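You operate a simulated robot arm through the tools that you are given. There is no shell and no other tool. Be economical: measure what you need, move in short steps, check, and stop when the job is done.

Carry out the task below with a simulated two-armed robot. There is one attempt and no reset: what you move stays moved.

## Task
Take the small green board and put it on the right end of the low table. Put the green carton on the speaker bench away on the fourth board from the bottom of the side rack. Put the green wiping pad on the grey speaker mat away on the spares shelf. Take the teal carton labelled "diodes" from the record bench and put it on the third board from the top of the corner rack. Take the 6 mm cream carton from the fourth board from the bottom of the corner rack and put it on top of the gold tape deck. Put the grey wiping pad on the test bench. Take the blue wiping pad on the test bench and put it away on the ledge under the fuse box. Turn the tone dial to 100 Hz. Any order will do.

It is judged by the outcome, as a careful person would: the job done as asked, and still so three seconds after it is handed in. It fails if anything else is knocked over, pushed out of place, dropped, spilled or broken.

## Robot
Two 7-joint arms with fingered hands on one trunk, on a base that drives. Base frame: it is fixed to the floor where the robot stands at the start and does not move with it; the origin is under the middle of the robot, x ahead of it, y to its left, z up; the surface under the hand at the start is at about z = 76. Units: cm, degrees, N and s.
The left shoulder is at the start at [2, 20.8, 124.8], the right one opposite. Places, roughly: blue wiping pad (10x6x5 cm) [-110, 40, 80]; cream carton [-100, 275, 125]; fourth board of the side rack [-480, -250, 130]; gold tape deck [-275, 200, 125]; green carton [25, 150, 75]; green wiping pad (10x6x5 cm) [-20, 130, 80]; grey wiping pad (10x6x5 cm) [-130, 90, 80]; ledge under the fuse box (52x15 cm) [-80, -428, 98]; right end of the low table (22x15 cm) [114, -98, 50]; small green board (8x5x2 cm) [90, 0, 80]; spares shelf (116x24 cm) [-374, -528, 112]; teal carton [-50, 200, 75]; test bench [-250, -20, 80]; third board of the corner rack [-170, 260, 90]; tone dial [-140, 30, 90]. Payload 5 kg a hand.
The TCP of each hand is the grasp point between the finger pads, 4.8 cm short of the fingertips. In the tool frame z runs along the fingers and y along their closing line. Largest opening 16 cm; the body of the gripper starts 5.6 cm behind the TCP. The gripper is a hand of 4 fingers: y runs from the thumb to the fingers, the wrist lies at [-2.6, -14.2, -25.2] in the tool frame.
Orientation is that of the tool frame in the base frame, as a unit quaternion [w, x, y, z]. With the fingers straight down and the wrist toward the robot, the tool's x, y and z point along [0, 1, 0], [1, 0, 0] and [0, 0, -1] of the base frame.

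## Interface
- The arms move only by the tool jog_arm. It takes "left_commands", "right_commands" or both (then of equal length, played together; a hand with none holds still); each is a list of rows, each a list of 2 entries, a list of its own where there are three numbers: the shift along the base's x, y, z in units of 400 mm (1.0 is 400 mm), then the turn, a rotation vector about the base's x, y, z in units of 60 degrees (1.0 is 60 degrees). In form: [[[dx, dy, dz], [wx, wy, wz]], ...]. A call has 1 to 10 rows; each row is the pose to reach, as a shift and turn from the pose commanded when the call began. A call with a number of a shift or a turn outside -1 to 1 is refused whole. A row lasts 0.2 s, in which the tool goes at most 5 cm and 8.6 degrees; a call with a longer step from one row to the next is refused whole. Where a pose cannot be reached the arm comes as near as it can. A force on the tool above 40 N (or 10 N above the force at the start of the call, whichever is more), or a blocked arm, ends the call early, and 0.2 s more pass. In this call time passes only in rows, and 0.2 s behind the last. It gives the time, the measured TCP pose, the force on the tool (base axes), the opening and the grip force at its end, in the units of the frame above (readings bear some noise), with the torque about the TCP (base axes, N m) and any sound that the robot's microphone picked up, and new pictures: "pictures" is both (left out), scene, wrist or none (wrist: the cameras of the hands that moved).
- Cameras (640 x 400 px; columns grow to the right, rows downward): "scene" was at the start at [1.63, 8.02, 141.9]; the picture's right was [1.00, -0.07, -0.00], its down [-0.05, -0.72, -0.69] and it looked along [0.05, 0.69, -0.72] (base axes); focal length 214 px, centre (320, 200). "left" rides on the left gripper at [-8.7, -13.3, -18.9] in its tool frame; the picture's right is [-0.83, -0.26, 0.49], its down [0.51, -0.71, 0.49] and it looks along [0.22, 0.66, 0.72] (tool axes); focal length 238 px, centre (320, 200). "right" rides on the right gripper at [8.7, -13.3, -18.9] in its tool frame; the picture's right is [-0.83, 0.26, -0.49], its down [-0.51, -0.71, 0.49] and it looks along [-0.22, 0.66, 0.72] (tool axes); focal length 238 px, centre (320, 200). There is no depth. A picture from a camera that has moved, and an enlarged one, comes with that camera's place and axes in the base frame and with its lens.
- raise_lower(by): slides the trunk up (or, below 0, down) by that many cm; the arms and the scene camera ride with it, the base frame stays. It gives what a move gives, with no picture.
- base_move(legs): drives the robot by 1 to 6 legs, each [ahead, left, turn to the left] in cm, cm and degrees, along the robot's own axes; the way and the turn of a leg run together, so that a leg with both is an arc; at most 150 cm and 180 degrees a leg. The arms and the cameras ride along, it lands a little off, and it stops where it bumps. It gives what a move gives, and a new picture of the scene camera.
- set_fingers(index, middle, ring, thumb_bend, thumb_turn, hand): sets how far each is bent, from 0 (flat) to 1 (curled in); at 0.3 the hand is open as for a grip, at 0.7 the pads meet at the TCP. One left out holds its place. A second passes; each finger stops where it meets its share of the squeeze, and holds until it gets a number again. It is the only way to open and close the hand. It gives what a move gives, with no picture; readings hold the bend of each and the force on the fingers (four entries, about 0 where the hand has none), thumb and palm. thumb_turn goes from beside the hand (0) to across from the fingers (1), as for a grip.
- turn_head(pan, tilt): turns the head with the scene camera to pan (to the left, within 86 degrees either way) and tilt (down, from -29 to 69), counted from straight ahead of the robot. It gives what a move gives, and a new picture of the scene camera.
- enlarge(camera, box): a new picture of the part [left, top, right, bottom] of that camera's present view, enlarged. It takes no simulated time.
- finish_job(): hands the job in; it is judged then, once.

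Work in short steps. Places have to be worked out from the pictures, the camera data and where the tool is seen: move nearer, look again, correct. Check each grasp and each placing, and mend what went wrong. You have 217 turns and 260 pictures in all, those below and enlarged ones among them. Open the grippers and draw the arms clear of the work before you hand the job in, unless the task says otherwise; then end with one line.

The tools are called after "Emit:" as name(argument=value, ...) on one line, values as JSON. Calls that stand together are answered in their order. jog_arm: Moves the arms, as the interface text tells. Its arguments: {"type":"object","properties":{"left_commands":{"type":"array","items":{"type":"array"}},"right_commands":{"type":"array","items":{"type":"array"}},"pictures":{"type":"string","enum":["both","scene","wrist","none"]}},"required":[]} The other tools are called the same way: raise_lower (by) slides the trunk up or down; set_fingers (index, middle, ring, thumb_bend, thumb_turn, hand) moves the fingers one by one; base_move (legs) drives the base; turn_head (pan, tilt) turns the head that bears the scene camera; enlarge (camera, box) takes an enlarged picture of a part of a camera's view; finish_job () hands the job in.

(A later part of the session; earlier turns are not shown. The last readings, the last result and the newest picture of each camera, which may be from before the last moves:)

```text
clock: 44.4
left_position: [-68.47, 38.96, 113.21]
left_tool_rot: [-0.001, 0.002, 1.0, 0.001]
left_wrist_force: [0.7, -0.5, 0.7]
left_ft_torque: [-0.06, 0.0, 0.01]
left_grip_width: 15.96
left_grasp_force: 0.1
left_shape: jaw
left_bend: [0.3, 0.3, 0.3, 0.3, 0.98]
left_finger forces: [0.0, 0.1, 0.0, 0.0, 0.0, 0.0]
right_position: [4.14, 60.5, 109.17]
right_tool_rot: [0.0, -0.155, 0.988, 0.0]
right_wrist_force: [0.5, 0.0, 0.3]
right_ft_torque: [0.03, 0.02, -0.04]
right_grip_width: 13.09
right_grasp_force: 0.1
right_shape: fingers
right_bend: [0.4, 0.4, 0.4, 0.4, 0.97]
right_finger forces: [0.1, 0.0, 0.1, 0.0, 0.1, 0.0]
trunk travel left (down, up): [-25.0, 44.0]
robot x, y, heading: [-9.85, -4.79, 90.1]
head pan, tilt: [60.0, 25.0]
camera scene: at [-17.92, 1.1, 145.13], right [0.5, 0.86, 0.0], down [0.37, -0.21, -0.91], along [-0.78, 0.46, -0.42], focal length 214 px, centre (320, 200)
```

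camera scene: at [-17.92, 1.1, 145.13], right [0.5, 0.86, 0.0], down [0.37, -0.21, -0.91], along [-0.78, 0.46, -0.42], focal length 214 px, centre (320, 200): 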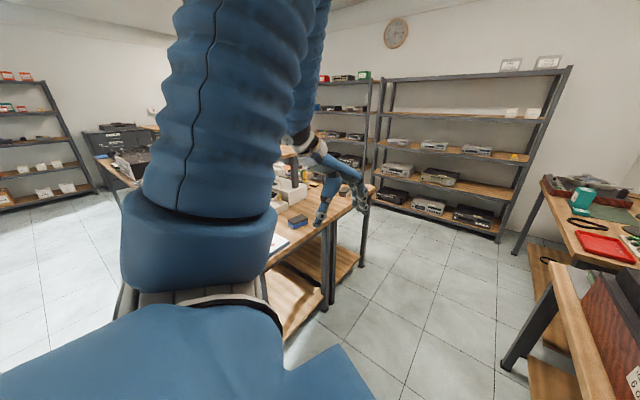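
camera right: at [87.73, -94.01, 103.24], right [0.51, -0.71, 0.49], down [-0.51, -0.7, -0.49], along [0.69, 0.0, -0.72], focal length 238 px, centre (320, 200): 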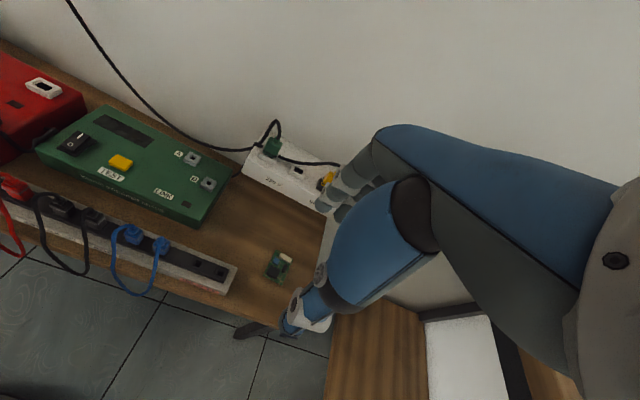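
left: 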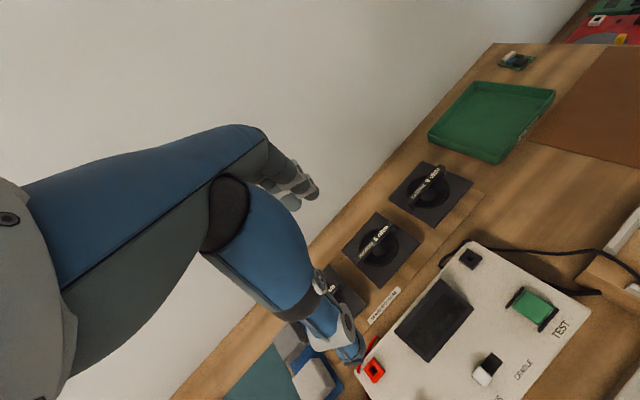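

The room is turned about 22° to the base frame; the aisle between the speaker bench and test bench is ~96 cm wide. I raise the trunk and tuck the left hand in.

Emit:
raise_lower(by=20)

Emit:
jog_arm(left_commands=[[[0.12, 0, 0], [0, 0, 0]], [[0.24, 0, 0], [0, 0, 0]], [[0.36, 0, 0], [0, 0, 0]], [[0.48, 0, 0], [0, 0, 0]], [[0.6, 0, 0], [0, 0, 0]], [[0.7, 0, 0], [0, 0, 0]]], right_commands=[[[0, -0.1, 0], [0, 0, 0]], [[0, -0.2, 0], [0, 0, 0]], [[0, -0.3, 0], [0, 0, 0]], [[0, -0.4, 0], [0, 0, 0]], [[0, -0.4, 0], [0, 0, 0]], [[0, -0.4, 0], [0, 0, 0]]], pictures="none")

Emit:
base_move(legs=[[0, 0, 22], [0, 14, 0], [90, 0, 0], [0, 0, -90]])

Emit:
turn_head(pan=0, tilt=45)

```text
clock: 46.6
left_position: [-68.57, 38.96, 133.17]
left_tool_rot: [0.001, 0.002, 1.0, 0.001]
left_wrist_force: [0.3, -0.9, -0.3]
left_ft_torque: [-0.01, -0.01, 0.02]
left_grip_width: 15.96
left_grasp_force: 0.1
left_shape: jaw
left_bend: [0.3, 0.3, 0.3, 0.3, 0.98]
left_finger forces: [0.0, 0.0, 0.0, 0.0, 0.0, 0.0]
right_position: [4.07, 60.52, 129.12]
right_tool_rot: [0.0, -0.155, 0.988, -0.001]
right_wrist_force: [-0.4, 0.9, 0.1]
right_ft_torque: [0.02, -0.03, 0.01]
right_grip_width: 13.12
right_grasp_force: 0.0
right_shape: fingers
right_bend: [0.4, 0.4, 0.4, 0.4, 0.97]
right_finger forces: [0.0, 0.0, 0.1, 0.0, 0.0, 0.0]
trunk travel left (down, up): [-45.0, 24.0]
robot x, y, heading: [-9.98, -4.73, 89.8]
head pan, tilt: [60.0, 25.0]
```

```text
clock: 48.0
left_position: [-42.73, 42.28, 131.75]
left_tool_rot: [-0.002, 0.002, 1.0, -0.002]
left_wrist_force: [1.1, 0.1, -0.2]
left_ft_torque: [-0.12, 0.08, 0.0]
left_grip_width: 15.99
left_grasp_force: 0.1
left_shape: jaw
left_bend: [0.3, 0.3, 0.3, 0.3, 0.97]
left_finger forces: [0.1, 0.1, 0.0, 0.0, 0.1, 0.1]
left hand out of reach, approached as far as the arm can: row 5, 6
right_position: [4.05, 44.8, 129.01]
right_tool_rot: [0.0, -0.154, 0.988, -0.001]
right_wrist_force: [0.5, 0.7, 0.0]
right_ft_torque: [-0.04, 0.06, 0.0]
right_grip_width: 13.12
right_grasp_force: 0.1
right_shape: fingers
right_bend: [0.4, 0.4, 0.4, 0.4, 0.97]
right_finger forces: [0.0, 0.0, 0.0, 0.0, 0.0, 0.0]
trunk travel left (down, up): [-45.0, 24.0]
robot x, y, heading: [-9.8, -4.62, 90.0]
head pan, tilt: [60.0, 25.0]
```

```text
clock: 58.7
left_position: [-25.3, 122.95, 131.85]
left_tool_rot: [-0.001, 0.562, 0.827, -0.001]
left_wrist_force: [-0.2, -0.1, 1.2]
left_ft_torque: [-0.02, 0.01, 0.02]
left_grip_width: 15.97
left_grasp_force: 0.1
left_shape: jaw
left_bend: [0.3, 0.3, 0.3, 0.3, 0.97]
left_finger forces: [0.0, 0.1, 0.1, 0.0, 0.1, 0.1]
right_position: [-5.55, 80.31, 129.11]
right_tool_rot: [0.0, 0.425, 0.905, 0.0]
right_wrist_force: [0.4, -0.2, -0.4]
right_ft_torque: [-0.03, 0.02, 0.01]
right_grip_width: 13.1
right_grasp_force: 0.0
right_shape: fingers
right_bend: [0.4, 0.4, 0.4, 0.4, 0.97]
right_finger forces: [0.0, 0.1, 0.1, 0.0, 0.0, 0.0]
trunk travel left (down, up): [-45.0, 24.0]
robot x, y, heading: [-56.05, 75.2, 21.7]
head pan, tilt: [60.0, 25.0]
camera scene: at [-54.04, 84.6, 165.13], right [0.99, -0.14, 0.0], down [-0.06, -0.42, -0.91], along [0.13, 0.9, -0.42], focal length 214 px, centre (320, 200)
```

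scene: 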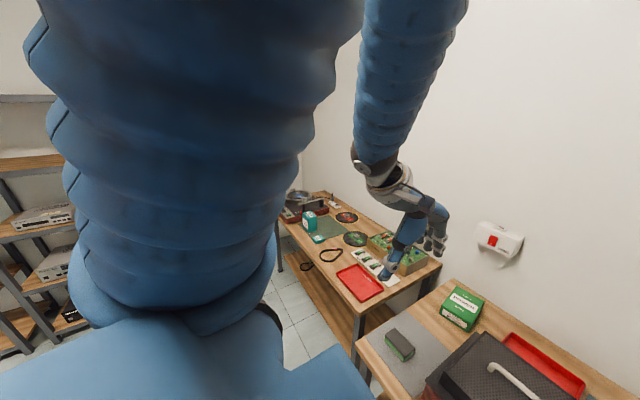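

```text
clock: 60.0
left_position: [-25.16, 122.81, 131.75]
left_tool_rot: [-0.001, 0.563, 0.827, -0.001]
left_wrist_force: [0.2, -0.3, 0.4]
left_ft_torque: [0.0, 0.02, -0.02]
left_grip_width: 15.98
left_grasp_force: 0.0
left_shape: jaw
left_bend: [0.3, 0.3, 0.3, 0.3, 0.97]
left_finger forces: [0.0, 0.0, 0.0, 0.1, 0.1, 0.1]
right_position: [-5.5, 80.4, 129.11]
right_tool_rot: [0.0, 0.425, 0.905, 0.001]
right_wrist_force: [0.0, 0.1, -0.5]
right_ft_torque: [0.03, 0.0, 0.0]
right_grip_width: 13.11
right_grasp_force: 0.1
right_shape: fingers
right_bend: [0.4, 0.4, 0.4, 0.4, 0.97]
right_finger forces: [0.0, 0.1, 0.0, 0.0, 0.0, 0.0]
trunk travel left (down, up): [-45.0, 24.0]
robot x, y, heading: [-56.65, 75.12, 21.7]
head pan, tilt: [0.0, 45.0]
camera scene: at [-47.82, 78.5, 162.08], right [0.37, -0.93, 0.0], down [-0.66, -0.26, -0.71], along [0.66, 0.26, -0.71], focal length 214 px, centre (320, 200)
```

scene: 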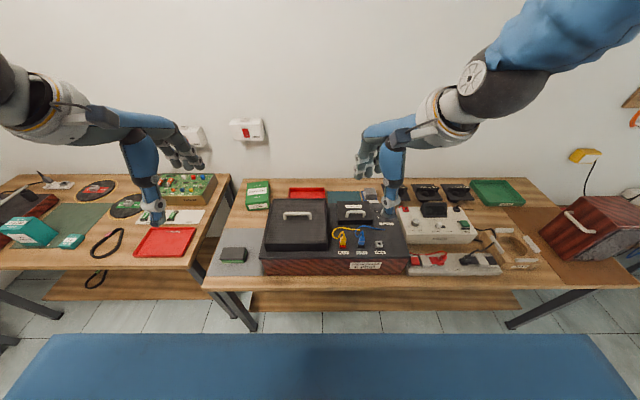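

Now the green carton (near wall) and the green pad on the grey mat are visible, with teal cartons on the record bench to the left. I enlarge both areas.

Emit:
enlarge(camera="scene", box=[190, 170, 350, 290])

Emit:
enlarge(camera="scene", box=[0, 170, 160, 290])

```text
3.33 times, centred on (270, 230) of scene
camera zoom: at [-47.82, 78.5, 162.08], right [0.37, -0.93, 0.0], down [-0.66, -0.26, -0.71], along [0.66, 0.26, -0.71], focal length 715 px, centre (487, 100)
```

zoom: 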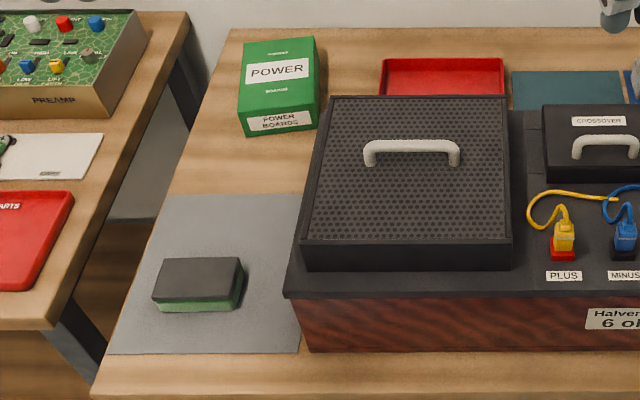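

```text
3.33 times, centred on (80, 230) of scene
camera zoom: at [-47.82, 78.5, 162.08], right [0.37, -0.93, 0.0], down [-0.66, -0.26, -0.71], along [0.66, 0.26, -0.71], focal length 715 px, centre (1120, 100)
```

zoom: 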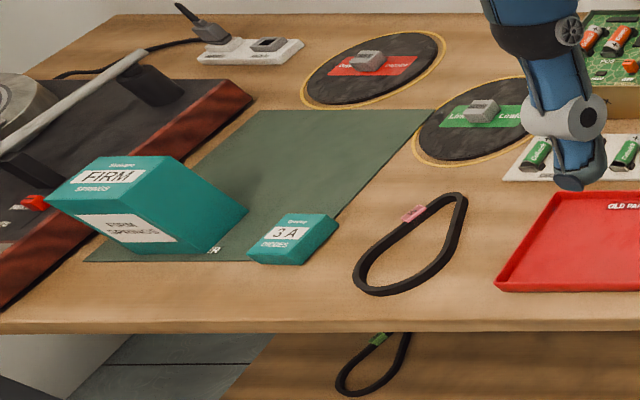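

The green carton lies flat, ~12x18x5 cm, centre about (20.5,142.6), skewed ~10° to the bench; the pad is at (-16,131), 10 cm along the bench. I drive closer for a left-hand grasp of the carton.

Emit:
base_move(legs=[[16, 9, 0]])

```text
clock: 61.5
left_position: [-13.77, 137.21, 131.83]
left_tool_rot: [0.0, 0.562, 0.827, -0.001]
left_wrist_force: [-0.3, 0.6, -0.9]
left_ft_torque: [-0.02, 0.02, 0.0]
left_grip_width: 15.96
left_grasp_force: 0.1
left_shape: jaw
left_bend: [0.3, 0.3, 0.3, 0.3, 0.97]
left_finger forces: [0.0, 0.0, 0.1, 0.1, 0.0, 0.0]
right_position: [6.07, 94.58, 129.17]
right_tool_rot: [0.0, 0.426, 0.905, 0.0]
right_wrist_force: [0.7, -0.2, 0.7]
right_ft_torque: [0.01, 0.05, -0.01]
right_grip_width: 13.09
right_grasp_force: 0.1
right_shape: fingers
right_bend: [0.4, 0.4, 0.4, 0.4, 0.97]
right_finger forces: [0.1, 0.1, 0.0, 0.1, 0.0, 0.1]
trunk travel left (down, up): [-45.0, 24.0]
robot x, y, heading: [-44.86, 89.43, 21.5]
head pan, tilt: [0.0, 45.0]
camera scene: at [-36.27, 92.73, 162.07], right [0.37, -0.93, 0.0], down [-0.66, -0.26, -0.71], along [0.66, 0.26, -0.71], focal length 214 px, centre (320, 200)
```

scene: 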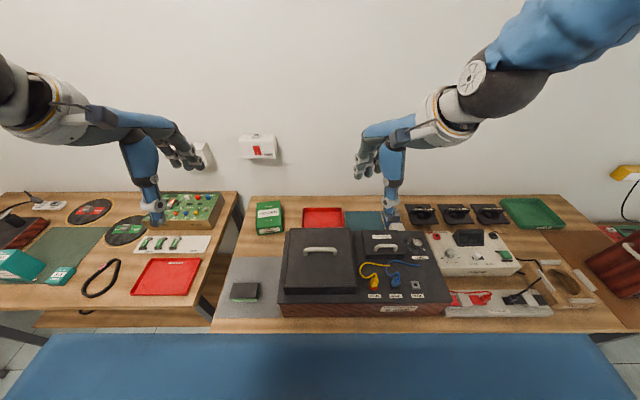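

I rotate the left hand so that it closes sideways: first −60° yaw.

Emit:
jog_arm(left_commands=[[[0, 0, 0], [0, 0, -0.125]], [[0, 0, 0], [0, 0, -0.25]], [[0, 0, 0], [0, 0, -0.375]], [[0, 0, 0], [0, 0, -0.5]], [[0, 0, 0], [0, 0, -0.625]], [[0, 0, 0], [0, 0, -0.75]], [[0, 0, 0], [0, 0, -0.875]], [[0, 0, 0], [0, 0, -1.0]]], pictures="none")

```text
clock: 63.3
left_position: [-13.66, 137.22, 131.61]
left_tool_rot: [-0.002, 0.901, 0.434, -0.001]
left_wrist_force: [-0.1, -0.4, 0.4]
left_ft_torque: [-0.02, 0.02, -0.02]
left_grip_width: 15.98
left_grasp_force: 0.0
left_shape: jaw
left_bend: [0.3, 0.3, 0.3, 0.3, 0.97]
left_finger forces: [0.0, 0.1, 0.0, 0.0, 0.0, 0.1]
right_position: [6.01, 94.77, 129.16]
right_tool_rot: [-0.001, 0.425, 0.905, -0.001]
right_wrist_force: [-0.5, -0.5, -1.7]
right_ft_torque: [-0.01, 0.03, 0.02]
right_grip_width: 13.12
right_grasp_force: 0.1
right_shape: fingers
right_bend: [0.4, 0.4, 0.4, 0.4, 0.97]
right_finger forces: [0.1, 0.0, 0.0, 0.0, 0.0, 0.0]
trunk travel left (down, up): [-45.0, 24.0]
robot x, y, heading: [-44.97, 89.39, 21.7]
head pan, tilt: [0.0, 45.0]
```

Rotation reached. Now the rest of the yaw plus a 45° tilt, going to a pre-grasp in front of and above the carton.

Emit:
jog_arm(left_commands=[[[0.061, -0.012, -0.083], [0.063, -0.07, -0.0385]], [[0.1225, -0.023, -0.166], [0.126, -0.14, -0.077]], [[0.184, -0.035, -0.25], [0.189, -0.21, -0.1155]], [[0.245, -0.046, -0.3325], [0.252, -0.28, -0.154]], [[0.306, -0.058, -0.415], [0.315, -0.35, -0.1925]], [[0.3675, -0.07, -0.5], [0.378, -0.42, -0.231]], [[0.429, -0.08, -0.58], [0.441, -0.49, -0.2695]], [[0.49, -0.0925, -0.665], [0.504, -0.56, -0.308]]], pictures="both")

```text
clock: 65.1
left_position: [6.11, 133.69, 105.22]
left_tool_rot: [-0.108, 0.888, 0.256, 0.366]
left_wrist_force: [1.5, 0.3, 1.2]
left_ft_torque: [-0.09, 0.15, -0.02]
left_grip_width: 15.96
left_grasp_force: 0.0
left_shape: jaw
left_bend: [0.3, 0.3, 0.3, 0.3, 0.97]
left_finger forces: [0.0, 0.1, 0.0, 0.0, 0.0, 0.0]
right_position: [6.12, 94.73, 129.06]
right_tool_rot: [-0.001, 0.425, 0.905, -0.001]
right_wrist_force: [0.7, -1.3, 0.8]
right_ft_torque: [-0.03, 0.09, 0.04]
right_grip_width: 13.11
right_grasp_force: 0.1
right_shape: fingers
right_bend: [0.4, 0.4, 0.4, 0.4, 0.97]
right_finger forces: [0.1, 0.0, 0.1, 0.0, 0.0, 0.0]
trunk travel left (down, up): [-45.0, 24.0]
robot x, y, heading: [-44.89, 88.99, 21.6]
head pan, tilt: [0.0, 45.0]
camera scene: at [-36.08, 92.76, 162.06], right [0.37, -0.93, 0.0], down [-0.66, -0.26, -0.71], along [0.66, 0.26, -0.71], focal length 214 px, centre (320, 200)
camera left: at [-17.42, 134.45, 112.6], right [-0.35, 0.09, -0.93], down [0.22, 0.98, 0.01], along [0.91, -0.2, -0.36], focal length 238 px, centre (320, 200)
```

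scene: 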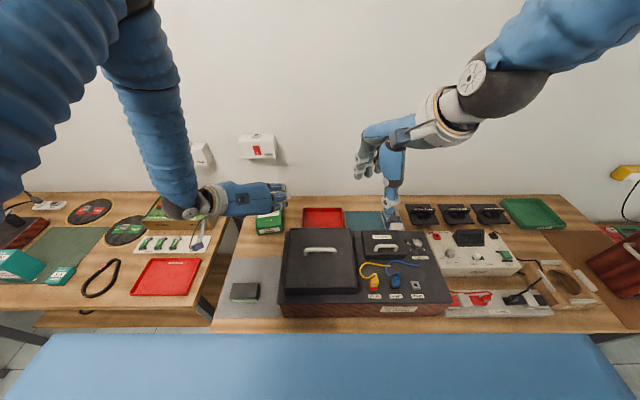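
left: 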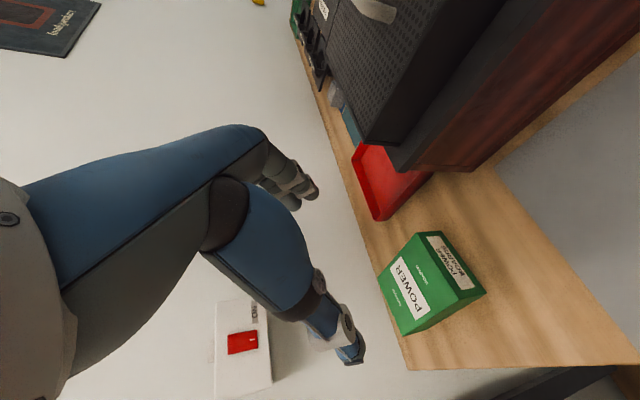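

The wrist view confirms the carton corners at (9.7,143) and (16.3,133.4). I move over the grasp point, 4 cm above grasp height.

Emit:
jog_arm(left_commands=[[[0.1, 0.06, 0], [0, 0, 0]], [[0.2, 0.12, -0.04], [0, 0, 0]], [[0.3, 0.18, -0.1], [0, 0, 0]], [[0.3, 0.18, -0.22], [0, 0, 0]], [[0.3, 0.18, -0.34], [0, 0, 0]], [[0.3, 0.18, -0.44], [0, 0, 0]]], pictures="both")

```text
refused: row 3 steps farther than a row can; nothing moved
```

Emit:
jog_arm(left_commands=[[[0.1, 0.06, 0], [0, 0, 0]], [[0.2, 0.12, -0.03], [0, 0, 0]], [[0.3, 0.18, -0.06], [0, 0, 0]], [[0.3, 0.18, -0.16], [0, 0, 0]], [[0.3, 0.18, -0.26], [0, 0, 0]], [[0.3, 0.18, -0.36], [0, 0, 0]], [[0.3, 0.18, -0.44], [0, 0, 0]]], pictures="both")

```text
clock: 66.7
left_position: [18.04, 140.8, 87.62]
left_tool_rot: [-0.107, 0.887, 0.256, 0.368]
left_wrist_force: [1.7, 0.7, 0.4]
left_ft_torque: [-0.14, 0.2, -0.03]
left_grip_width: 15.99
left_grasp_force: 0.0
left_shape: jaw
left_bend: [0.3, 0.3, 0.3, 0.3, 0.97]
left_finger forces: [0.0, 0.1, 0.0, 0.0, 0.1, 0.1]
right_position: [6.06, 94.77, 129.1]
right_tool_rot: [0.0, 0.425, 0.905, -0.001]
right_wrist_force: [0.1, -0.4, 0.0]
right_ft_torque: [-0.03, -0.01, 0.01]
right_grip_width: 13.11
right_grasp_force: 0.1
right_shape: fingers
right_bend: [0.4, 0.4, 0.4, 0.4, 0.97]
right_finger forces: [0.0, 0.0, 0.0, 0.0, 0.0, 0.1]
trunk travel left (down, up): [-45.0, 24.0]
robot x, y, heading: [-44.99, 89.81, 21.7]
head pan, tilt: [0.0, 45.0]
camera scene: at [-36.21, 92.79, 162.07], right [0.37, -0.93, 0.0], down [-0.66, -0.26, -0.71], along [0.66, 0.26, -0.71], focal length 214 px, centre (320, 200)
camera left: at [-5.49, 141.67, 95.0], right [-0.35, 0.09, -0.93], down [0.22, 0.98, 0.01], along [0.91, -0.2, -0.36], focal length 238 px, centre (320, 200)
```

scene: 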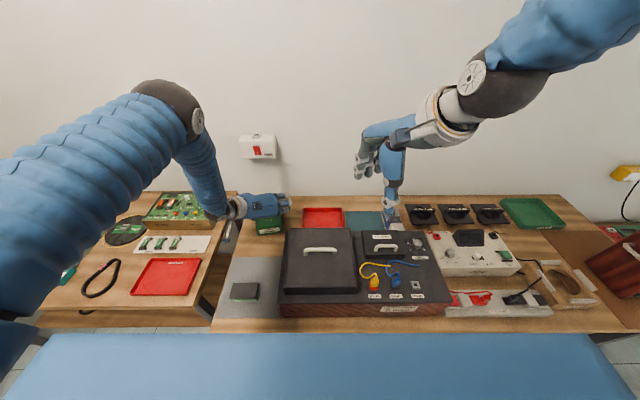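
left: 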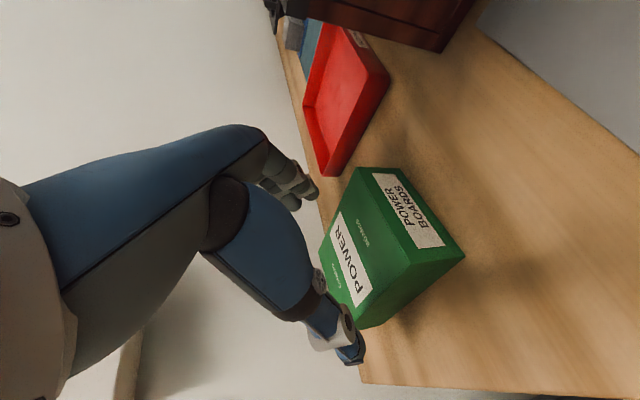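

Clearances are ~1.6 cm (thumb) and 2.6 cm (fingers). I shift 0.5 cm left and lower to grasp height.

Emit:
jog_arm(left_commands=[[[-0.006, 0.01, -0.07], [0, 0, 0]], [[-0.006, 0.01, -0.14], [0, 0, 0]], [[-0.006, 0.01, -0.182], [0, 0, 0]]], pictures="wrist")

```text
clock: 67.5
left_position: [17.95, 141.0, 80.84]
left_tool_rot: [-0.107, 0.886, 0.256, 0.37]
left_wrist_force: [-0.5, -2.5, 23.6]
left_ft_torque: [-0.41, 0.59, 0.27]
left_grip_width: 16.0
left_grasp_force: 0.1
left_shape: jaw
left_bend: [0.29, 0.3, 0.3, 0.29, 0.98]
left_finger forces: [12.6, 0.1, 0.0, 0.0, 9.4, 0.0]
right_position: [5.8, 94.46, 129.38]
right_tool_rot: [0.0, 0.425, 0.905, 0.0]
right_wrist_force: [-0.4, -0.4, 0.8]
right_ft_torque: [-0.01, -0.05, 0.01]
right_grip_width: 13.1
right_grasp_force: 0.1
right_shape: fingers
right_bend: [0.4, 0.4, 0.4, 0.4, 0.97]
right_finger forces: [0.0, 0.1, 0.1, 0.0, 0.0, 0.0]
trunk travel left (down, up): [-45.0, 24.0]
robot x, y, heading: [-44.51, 89.01, 21.5]
head pan, tilt: [0.0, 45.0]
camera left: at [-5.64, 141.9, 88.02], right [-0.34, 0.09, -0.94], down [0.22, 0.98, 0.02], along [0.91, -0.2, -0.35], focal length 238 px, centre (320, 200)
```

left: 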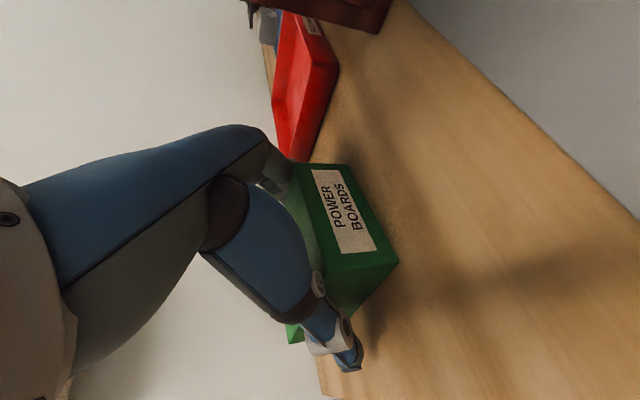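

Fingertips touch the bench; raise 0.7 cm and close.

Emit:
jog_arm(left_commands=[[[0, 0, 0.03], [0, 0, 0]]], pictures="none")

Emit:
set_fingers(hand="left", index=0.6, middle=0.6, ring=0.6, thumb_bend=0.6)

Emit:
enlarge(camera="left", box=[200, 100, 440, 400])

```text
clock: 67.9
left_position: [17.56, 141.14, 81.3]
left_tool_rot: [-0.109, 0.888, 0.256, 0.365]
left_wrist_force: [-0.7, 1.2, -0.1]
left_ft_torque: [-0.03, 0.01, -0.04]
left_grip_width: 15.98
left_grasp_force: 0.2
left_shape: jaw
left_bend: [0.3, 0.3, 0.3, 0.29, 0.97]
left_finger forces: [2.1, 0.0, 0.0, 0.0, 2.3, 0.0]
right_position: [6.09, 94.67, 129.08]
right_tool_rot: [0.0, 0.425, 0.905, 0.0]
right_wrist_force: [-0.1, 0.2, 0.1]
right_ft_torque: [0.01, -0.01, -0.01]
right_grip_width: 13.15
right_grasp_force: 0.2
right_shape: fingers
right_bend: [0.4, 0.4, 0.4, 0.4, 0.97]
right_finger forces: [0.0, 0.0, 0.0, 0.1, 0.1, 0.0]
trunk travel left (down, up): [-45.0, 24.0]
robot x, y, heading: [-44.49, 89.36, 22.0]
head pan, tilt: [0.0, 45.0]
```

```text
clock: 68.9
left_position: [17.63, 141.08, 81.52]
left_tool_rot: [-0.107, 0.888, 0.256, 0.366]
left_wrist_force: [-1.0, -0.8, 0.4]
left_ft_torque: [-0.17, -0.08, -0.03]
left_grip_width: 14.18
left_grasp_force: 37.5
left_shape: fingers
left_bend: [0.32, 0.45, 0.46, 0.52, 0.96]
left_finger forces: [19.0, 9.4, 7.7, 0.1, 39.2, 0.0]
right_position: [6.01, 94.69, 128.99]
right_tool_rot: [0.0, 0.425, 0.905, 0.0]
right_wrist_force: [-0.5, 0.1, -0.1]
right_ft_torque: [0.01, 0.03, 0.0]
right_grip_width: 13.12
right_grasp_force: 0.1
right_shape: fingers
right_bend: [0.4, 0.4, 0.4, 0.4, 0.97]
right_finger forces: [0.0, 0.0, 0.0, 0.0, 0.0, 0.0]
trunk travel left (down, up): [-45.0, 24.0]
robot x, y, heading: [-45.06, 89.27, 21.6]
head pan, tilt: [0.0, 45.0]
```

```text
1.33 times, centred on (320, 250) of left
camera zoom: at [-5.83, 141.95, 88.88], right [-0.35, 0.09, -0.93], down [0.22, 0.98, 0.01], along [0.91, -0.2, -0.36], focal length 318 px, centre (320, 133)
```

zoom: 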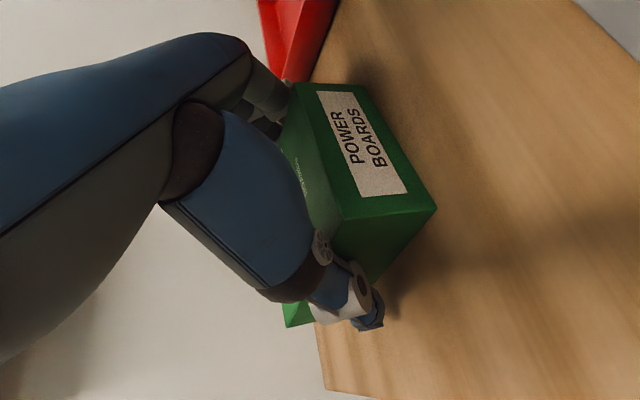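

Held with all fingers (37 N). Lift straight up and look.

Emit:
jog_arm(left_commands=[[[0, 0, 0.08], [0, 0, 0]], [[0, 0, 0.2], [0, 0, 0]], [[0, 0, 0.32], [0, 0, 0]], [[-0.03, 0, 0.44], [0, 0, 0]], [[-0.1, 0, 0.54], [0, 0, 0]], [[-0.2, 0, 0.6], [0, 0, 0]], [[-0.3, -0.03, 0.66], [0, 0, 0]], [[-0.4, -0.06, 0.7], [0, 0, 0]]], pictures="both")

```text
clock: 70.7
left_position: [1.61, 138.61, 109.84]
left_tool_rot: [-0.107, 0.888, 0.256, 0.368]
left_wrist_force: [-0.8, 0.4, -3.2]
left_ft_torque: [-0.04, 0.09, 0.01]
left_grip_width: 14.1
left_grasp_force: 35.0
left_shape: fingers
left_bend: [0.32, 0.45, 0.49, 0.53, 0.96]
left_finger forces: [19.1, 9.6, 6.0, 0.0, 35.0, 0.0]
right_position: [5.91, 94.62, 129.23]
right_tool_rot: [0.0, 0.426, 0.905, 0.001]
right_wrist_force: [-1.5, -1.4, -0.4]
right_ft_torque: [-0.02, -0.09, -0.02]
right_grip_width: 13.12
right_grasp_force: 0.0
right_shape: fingers
right_bend: [0.4, 0.4, 0.4, 0.4, 0.97]
right_finger forces: [0.0, 0.0, 0.0, 0.0, 0.1, 0.0]
trunk travel left (down, up): [-45.0, 24.0]
robot x, y, heading: [-45.02, 89.49, 21.7]
head pan, tilt: [0.0, 45.0]
camera scene: at [-36.42, 92.72, 162.08], right [0.37, -0.93, 0.0], down [-0.66, -0.26, -0.71], along [0.66, 0.26, -0.71], focal length 214 px, centre (320, 200)
camera left: at [-22.01, 139.53, 117.02], right [-0.35, 0.09, -0.93], down [0.22, 0.98, 0.01], along [0.91, -0.2, -0.36], focal length 238 px, centre (320, 200)
```

scene: 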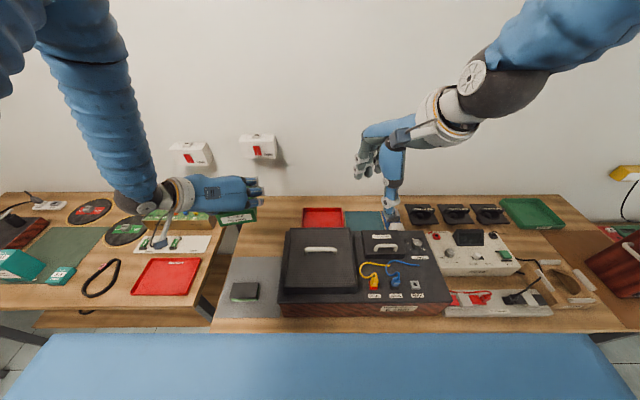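
left: 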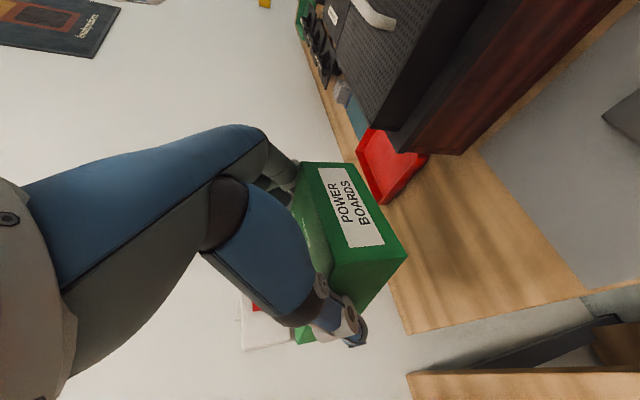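

Carton lifted cleanly. I raise it more while yawing the right hand +60°, then shift the base for the pad.

Emit:
jog_arm(left_commands=[[[0, 0, 0.06], [0, 0, 0]], [[-0.03, 0, 0.12], [0, 0, 0]], [[-0.06, 0, 0.18], [0, 0, 0]], [[-0.1, 0, 0.24], [0, 0, 0]], [[-0.1, 0, 0.3], [0, 0, 0]], [[-0.1, 0, 0.3], [0, 0, 0]], [[-0.1, 0, 0.3], [0, 0, 0]], [[-0.1, 0, 0.3], [0, 0, 0]]], right_commands=[[[0, 0, 0], [0, 0, 0.125]], [[0, 0, 0], [0, 0, 0.25]], [[0, 0, 0], [0, 0, 0.375]], [[0, 0, 0], [0, 0, 0.5]], [[0, 0, 0], [0, 0, 0.625]], [[0, 0, 0], [0, 0, 0.75]], [[0, 0, 0], [0, 0, 0.875]], [[0, 0, 0], [0, 0, 1.0]]], pictures="none")

Emit:
base_move(legs=[[-17, 0, 0], [0, 40, 0]])

```text
clock: 72.5
left_position: [-2.12, 138.63, 121.53]
left_tool_rot: [-0.108, 0.888, 0.255, 0.367]
left_wrist_force: [1.0, -0.3, -3.6]
left_ft_torque: [-0.03, 0.11, 0.03]
left_grip_width: 14.08
left_grasp_force: 35.3
left_shape: fingers
left_bend: [0.32, 0.45, 0.49, 0.53, 0.96]
left_finger forces: [19.1, 9.7, 6.0, 0.0, 34.9, 0.0]
right_position: [6.08, 94.73, 129.03]
right_tool_rot: [-0.001, -0.085, 0.996, 0.0]
right_wrist_force: [0.3, 0.0, -0.5]
right_ft_torque: [0.03, 0.11, 0.02]
right_grip_width: 13.12
right_grasp_force: 0.0
right_shape: fingers
right_bend: [0.4, 0.4, 0.4, 0.4, 0.97]
right_finger forces: [0.0, 0.0, 0.0, 0.0, 0.0, 0.0]
trunk travel left (down, up): [-45.0, 24.0]
robot x, y, heading: [-44.64, 89.22, 21.7]
head pan, tilt: [0.0, 45.0]
```

```text
clock: 76.0
left_position: [-32.72, 169.58, 121.67]
left_tool_rot: [-0.107, 0.888, 0.256, 0.367]
left_wrist_force: [0.3, 0.7, -3.5]
left_ft_torque: [-0.07, 0.04, 0.01]
left_grip_width: 14.06
left_grasp_force: 34.7
left_shape: fingers
left_bend: [0.32, 0.45, 0.49, 0.53, 0.96]
left_finger forces: [19.0, 9.7, 6.0, 0.0, 34.9, 0.1]
right_position: [-24.41, 125.65, 129.16]
right_tool_rot: [0.0, -0.084, 0.996, 0.0]
right_wrist_force: [0.6, 0.4, 0.4]
right_ft_torque: [0.0, 0.02, -0.02]
right_grip_width: 13.13
right_grasp_force: 0.1
right_shape: fingers
right_bend: [0.4, 0.4, 0.4, 0.4, 0.97]
right_finger forces: [0.1, 0.0, 0.0, 0.1, 0.0, 0.0]
trunk travel left (down, up): [-45.0, 24.0]
robot x, y, heading: [-75.18, 119.96, 22.0]
head pan, tilt: [0.0, 45.0]
camera scene: at [-66.7, 123.67, 162.07], right [0.37, -0.93, 0.0], down [-0.66, -0.26, -0.71], along [0.66, 0.26, -0.71], focal length 214 px, centre (320, 200)
```

scene: 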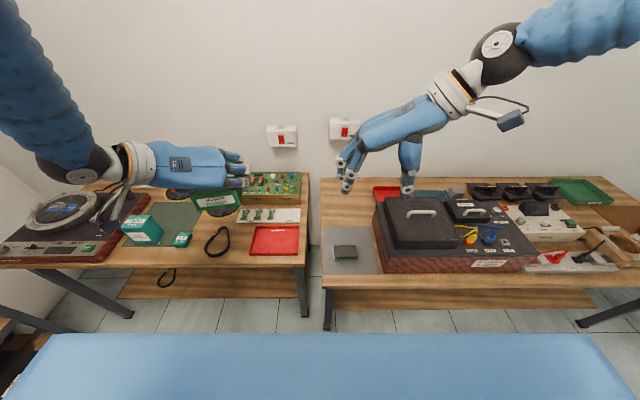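

I bring the right hand down above the pad with the remaining yaw and 45° tilt, opened wide.

Emit:
set_fingers(hand="right", index=0.33, middle=0.33, ring=0.33, thumb_bend=0.33)

Emit:
jog_arm(right_commands=[[[0.014, 0.0135, -0.106], [0.024, -0.091, 0.0205]], [[0.0275, 0.027, -0.2125], [0.0475, -0.1815, 0.041]], [[0.041, 0.0405, -0.319], [0.071, -0.272, 0.0615]], [[0.055, 0.054, -0.425], [0.095, -0.363, 0.082]], [[0.069, 0.0675, -0.531], [0.119, -0.454, 0.1025]], [[0.0825, 0.081, -0.6375], [0.1425, -0.5445, 0.123]], [[0.096, 0.0945, -0.744], [0.166, -0.635, 0.1435]], [[0.11, 0.108, -0.85], [0.19, -0.726, 0.164]]], pictures="both")

```text
clock: 77.0
left_position: [-32.8, 169.63, 121.45]
left_tool_rot: [-0.108, 0.888, 0.257, 0.366]
left_wrist_force: [0.2, 0.4, -2.6]
left_ft_torque: [-0.05, 0.06, 0.03]
left_grip_width: 14.05
left_grasp_force: 35.0
left_shape: fingers
left_bend: [0.32, 0.45, 0.49, 0.53, 0.96]
left_finger forces: [19.1, 9.7, 6.0, 0.0, 34.9, 0.1]
right_position: [-24.54, 125.48, 129.2]
right_tool_rot: [-0.001, -0.085, 0.996, 0.0]
right_wrist_force: [0.0, 0.5, 0.0]
right_ft_torque: [0.01, 0.01, 0.0]
right_grip_width: 15.81
right_grasp_force: 0.1
right_shape: fingers
right_bend: [0.33, 0.33, 0.33, 0.33, 0.97]
right_finger forces: [0.1, 0.1, 0.1, 0.0, 0.1, 0.1]
trunk travel left (down, up): [-45.0, 24.0]
robot x, y, heading: [-75.23, 120.07, 21.3]
head pan, tilt: [0.0, 45.0]
```

```text
clock: 78.8
left_position: [-32.68, 169.71, 121.48]
left_tool_rot: [-0.108, 0.888, 0.257, 0.367]
left_wrist_force: [-0.4, 0.6, -3.3]
left_ft_torque: [-0.09, 0.1, 0.02]
left_grip_width: 14.05
left_grasp_force: 34.9
left_shape: fingers
left_bend: [0.32, 0.45, 0.49, 0.53, 0.96]
left_finger forces: [19.0, 9.7, 5.9, 0.0, 34.7, 0.0]
right_position: [-19.78, 129.95, 95.17]
right_tool_rot: [0.378, -0.16, 0.909, 0.067]
right_wrist_force: [2.5, -0.1, 0.4]
right_ft_torque: [-0.09, 0.21, 0.02]
right_grip_width: 15.85
right_grasp_force: 0.0
right_shape: fingers
right_bend: [0.33, 0.33, 0.33, 0.33, 0.97]
right_finger forces: [0.1, 0.1, 0.0, 0.1, 0.0, 0.1]
trunk travel left (down, up): [-45.0, 24.0]
robot x, y, heading: [-75.31, 120.18, 21.7]
head pan, tilt: [0.0, 45.0]
camera scene: at [-66.59, 123.74, 162.06], right [0.37, -0.93, 0.0], down [-0.66, -0.26, -0.71], along [0.66, 0.26, -0.71], focal length 214 px, centre (320, 200)
camera right: at [-33.63, 110.81, 102.43], right [0.14, 0.33, 0.93], down [0.9, -0.43, 0.01], along [0.4, 0.84, -0.36], focal length 238 px, centre (320, 200)
```

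scene: 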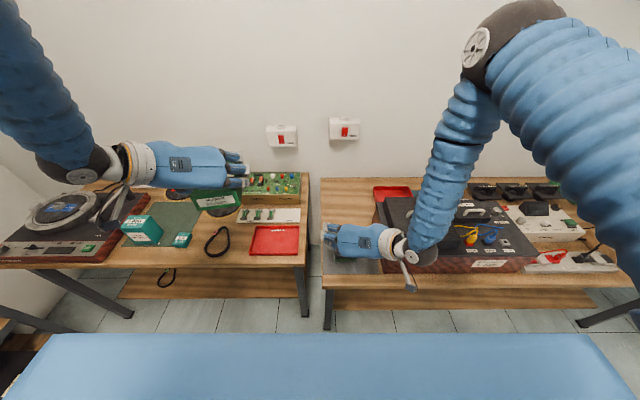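
right: 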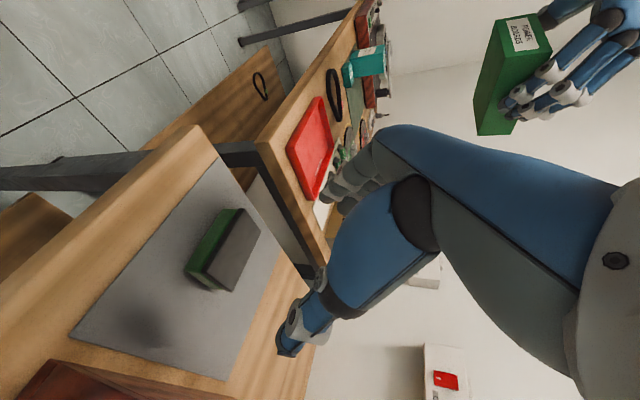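

The pad's centre measures (-16.7,130.7) from this view, aligned with the hand. I lower to grasp height.

Emit:
jog_arm(right_commands=[[[0.02, 0.004, -0.1], [0, 0, 0]], [[0.042, 0.008, -0.2], [0, 0, 0]], [[0.042, 0.008, -0.29], [0, 0, 0]], [[0.042, 0.008, -0.335], [0, 0, 0]]], pictures="wrist")

```text
clock: 79.8
left_position: [-32.83, 169.72, 121.57]
left_tool_rot: [-0.108, 0.888, 0.257, 0.367]
left_wrist_force: [0.9, 0.9, -2.6]
left_ft_torque: [-0.06, 0.11, -0.03]
left_grip_width: 14.06
left_grasp_force: 34.7
left_shape: fingers
left_bend: [0.32, 0.45, 0.49, 0.53, 0.96]
left_finger forces: [19.0, 9.7, 6.0, 0.1, 34.7, 0.1]
right_position: [-18.4, 130.31, 81.63]
right_tool_rot: [0.376, -0.162, 0.91, 0.065]
right_wrist_force: [1.1, 1.1, -0.7]
right_ft_torque: [-0.03, 0.04, 0.03]
right_grip_width: 15.84
right_grasp_force: 0.1
right_shape: fingers
right_bend: [0.33, 0.33, 0.33, 0.33, 0.97]
right_finger forces: [0.1, 0.1, 0.1, 0.0, 0.0, 0.0]
trunk travel left (down, up): [-45.0, 24.0]
robot x, y, heading: [-75.41, 120.11, 21.6]
head pan, tilt: [0.0, 45.0]
camera right: at [-32.14, 111.14, 89.03], right [0.14, 0.33, 0.93], down [0.91, -0.43, 0.01], along [0.4, 0.84, -0.36], focal length 238 px, centre (320, 200)
```

right: 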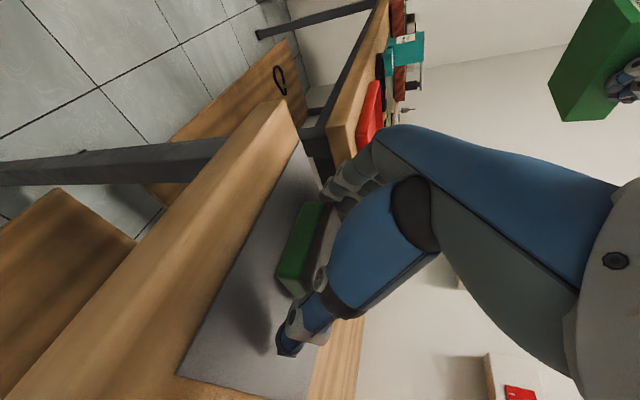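

Pad is between thumb and fingers. Close.

Emit:
set_fingers(hand="right", index=0.62, middle=0.62, ring=0.62, thumb_bend=0.62)

Emit:
jog_arm(right_commands=[[[0, 0, 0.08], [0, 0, 0]], [[0, 0, 0.18], [0, 0, 0]], [[0, 0, 0.3], [0, 0, 0]], [[-0.04, 0, 0.41], [0, 0, 0]], [[-0.1, 0, 0.51], [0, 0, 0]], [[-0.18, 0, 0.6], [0, 0, 0]]], pictures="wrist")

```text
clock: 80.8
left_position: [-32.72, 169.51, 121.55]
left_tool_rot: [-0.108, 0.887, 0.256, 0.368]
left_wrist_force: [-0.3, 0.2, -3.5]
left_ft_torque: [-0.04, 0.05, 0.02]
left_grip_width: 14.05
left_grasp_force: 34.7
left_shape: fingers
left_bend: [0.32, 0.45, 0.49, 0.53, 0.96]
left_finger forces: [18.9, 9.7, 6.1, 0.0, 34.7, 0.0]
right_position: [-18.36, 130.3, 81.71]
right_tool_rot: [0.377, -0.161, 0.91, 0.065]
right_wrist_force: [3.8, -4.1, 7.5]
right_ft_torque: [-0.27, -0.27, 0.04]
right_grip_width: 10.66
right_grasp_force: 29.0
right_shape: fingers
right_bend: [0.45, 0.47, 0.62, 0.52, 0.97]
right_finger forces: [13.7, 12.1, 0.0, 0.0, 32.4, 0.0]
trunk travel left (down, up): [-45.0, 24.0]
robot x, y, heading: [-75.37, 120.35, 21.8]
head pan, tilt: [0.0, 45.0]
```

```text
clock: 82.2
left_position: [-32.88, 169.56, 121.66]
left_tool_rot: [-0.107, 0.888, 0.257, 0.367]
left_wrist_force: [-0.9, -0.7, -4.1]
left_ft_torque: [-0.09, 0.0, 0.0]
left_grip_width: 14.03
left_grasp_force: 35.0
left_shape: fingers
left_bend: [0.32, 0.45, 0.49, 0.53, 0.96]
left_finger forces: [18.9, 9.7, 5.9, 0.0, 34.7, 0.1]
right_position: [-25.88, 130.32, 105.85]
right_tool_rot: [0.377, -0.162, 0.91, 0.065]
right_wrist_force: [-0.3, -0.9, 0.2]
right_ft_torque: [-0.04, -0.07, -0.08]
right_grip_width: 10.62
right_grasp_force: 26.8
right_shape: fingers
right_bend: [0.44, 0.47, 0.62, 0.53, 0.96]
right_finger forces: [15.5, 11.2, 0.0, 0.1, 26.9, 0.0]
trunk travel left (down, up): [-45.0, 24.0]
robot x, y, heading: [-75.4, 120.09, 21.6]
head pan, tilt: [0.0, 45.0]
camera right: at [-39.73, 111.2, 113.11], right [0.14, 0.33, 0.93], down [0.9, -0.43, 0.01], along [0.4, 0.84, -0.36], focal length 238 px, centre (320, 200)
```

right: 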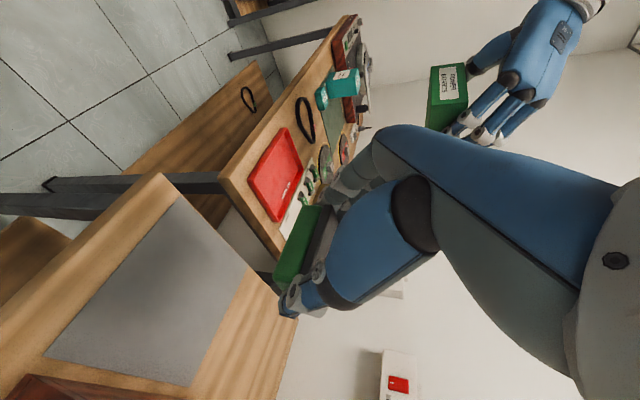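

Both objects held. I raise the trunk for clearance, turn to face down the aisle, drive out and look at the room.

Emit:
raise_lower(by=15)

Emit:
base_move(legs=[[-3, 0, 0], [0, 0, -90], [140, 0, 0], [0, 0, -45]])

Emit:
turn_head(pan=45, tilt=20)

Emit:
turn_head(pan=-30, tilt=20)

```text
clock: 84.0
left_position: [-32.61, 169.75, 136.55]
left_tool_rot: [-0.109, 0.888, 0.256, 0.367]
left_wrist_force: [-0.2, 0.6, -3.5]
left_ft_torque: [-0.04, 0.09, 0.0]
left_grip_width: 14.03
left_grasp_force: 35.0
left_shape: fingers
left_bend: [0.32, 0.45, 0.49, 0.53, 0.96]
left_finger forces: [19.0, 9.7, 5.9, 0.1, 34.7, 0.0]
right_position: [-25.71, 130.37, 120.6]
right_tool_rot: [0.376, -0.161, 0.91, 0.064]
right_wrist_force: [-0.9, 0.3, -1.3]
right_ft_torque: [0.02, -0.01, 0.0]
right_grip_width: 10.6
right_grasp_force: 27.0
right_shape: fingers
right_bend: [0.44, 0.47, 0.62, 0.53, 0.96]
right_finger forces: [15.5, 11.3, 0.0, 0.1, 26.9, 0.0]
trunk travel left (down, up): [-60.0, 9.0]
robot x, y, heading: [-75.31, 120.17, 21.7]
head pan, tilt: [0.0, 45.0]
```

```text
clock: 97.3
left_position: [-21.31, -76.1, 136.54]
left_tool_rot: [-0.298, -0.576, 0.722, -0.239]
left_wrist_force: [0.8, -0.6, -3.4]
left_ft_torque: [0.08, 0.0, -0.01]
left_grip_width: 14.03
left_grasp_force: 32.8
left_shape: fingers
left_bend: [0.32, 0.45, 0.49, 0.53, 0.96]
left_finger forces: [18.1, 9.4, 4.8, 0.1, 33.2, 0.0]
right_position: [-54.1, -53.31, 120.65]
right_tool_rot: [0.203, 0.78, 0.496, -0.323]
right_wrist_force: [0.5, -0.1, -0.9]
right_ft_torque: [0.02, -0.01, -0.01]
right_grip_width: 10.63
right_grasp_force: 26.7
right_shape: fingers
right_bend: [0.44, 0.47, 0.62, 0.53, 0.96]
right_finger forces: [15.1, 11.1, 0.0, 0.1, 27.1, 0.0]
trunk travel left (down, up): [-60.0, 9.0]
robot x, y, heading: [-26.16, -11.18, -113.5]
head pan, tilt: [0.0, 45.0]
camera scene: at [-29.79, -19.55, 177.07], right [-0.92, 0.4, 0.0], down [0.28, 0.65, -0.71], along [-0.28, -0.65, -0.71], focal length 214 px, centre (320, 200)
```

scene: 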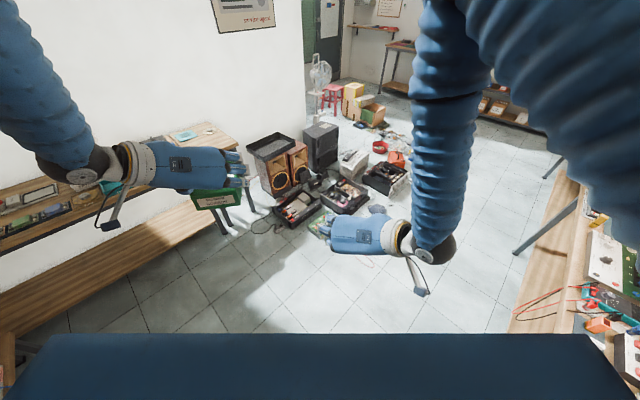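

```text
clock: 98.4
left_position: [-21.41, -76.08, 136.49]
left_tool_rot: [-0.297, -0.577, 0.723, -0.239]
left_wrist_force: [0.3, 0.2, -4.4]
left_ft_torque: [0.09, -0.02, 0.01]
left_grip_width: 14.02
left_grasp_force: 33.3
left_shape: fingers
left_bend: [0.32, 0.45, 0.49, 0.53, 0.96]
left_finger forces: [18.2, 9.4, 4.8, 0.0, 33.3, 0.0]
right_position: [-54.1, -53.19, 120.64]
right_tool_rot: [0.203, 0.78, 0.496, -0.323]
right_wrist_force: [0.2, 0.2, -0.5]
right_ft_torque: [0.02, 0.02, 0.02]
right_grip_width: 10.58
right_grasp_force: 26.7
right_shape: fingers
right_bend: [0.44, 0.47, 0.62, 0.53, 0.96]
right_finger forces: [15.1, 11.1, 0.0, 0.0, 27.1, 0.0]
trunk travel left (down, up): [-60.0, 9.0]
robot x, y, heading: [-25.91, -10.91, -113.3]
head pan, tilt: [45.0, 20.0]
camera scene: at [-23.16, -20.75, 180.93], right [-0.93, -0.37, 0.0], down [-0.13, 0.32, -0.94], along [0.35, -0.87, -0.34], focal length 214 px, centre (320, 200)
```

scene: 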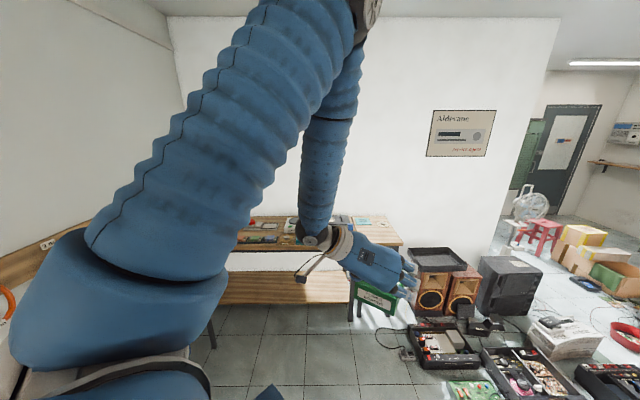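

```text
clock: 99.9
left_position: [-21.36, -75.96, 136.5]
left_tool_rot: [-0.298, -0.576, 0.722, -0.24]
left_wrist_force: [0.0, 0.1, -3.0]
left_ft_torque: [0.08, -0.05, -0.03]
left_grip_width: 14.02
left_grasp_force: 33.1
left_shape: fingers
left_bend: [0.32, 0.45, 0.49, 0.53, 0.96]
left_finger forces: [18.2, 9.4, 4.7, 0.1, 33.3, 0.0]
right_position: [-54.09, -53.32, 120.68]
right_tool_rot: [0.203, 0.779, 0.497, -0.324]
right_wrist_force: [-0.2, 0.2, -0.2]
right_ft_torque: [-0.02, 0.02, 0.04]
right_grip_width: 10.58
right_grasp_force: 26.1
right_shape: fingers
right_bend: [0.44, 0.47, 0.62, 0.53, 0.96]
right_finger forces: [15.1, 11.1, 0.1, 0.0, 27.0, 0.0]
trunk travel left (down, up): [-60.0, 9.0]
robot x, y, heading: [-26.29, -11.05, -113.5]
head pan, tilt: [-30.0, 20.0]
camera scene: at [-34.04, -17.65, 180.94], right [-0.6, 0.8, 0.0], down [0.27, 0.2, -0.94], along [-0.75, -0.56, -0.34], focal length 214 px, centre (320, 200)
```

scene: 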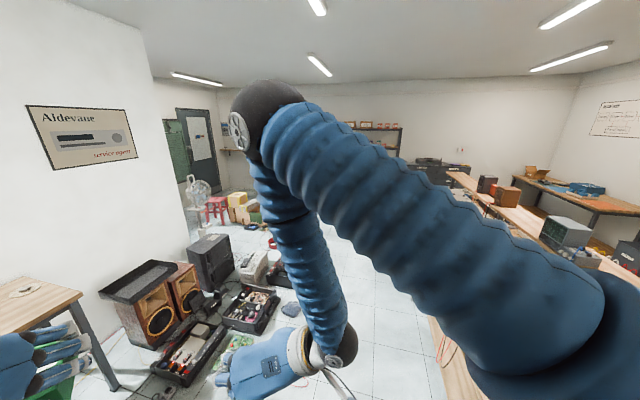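

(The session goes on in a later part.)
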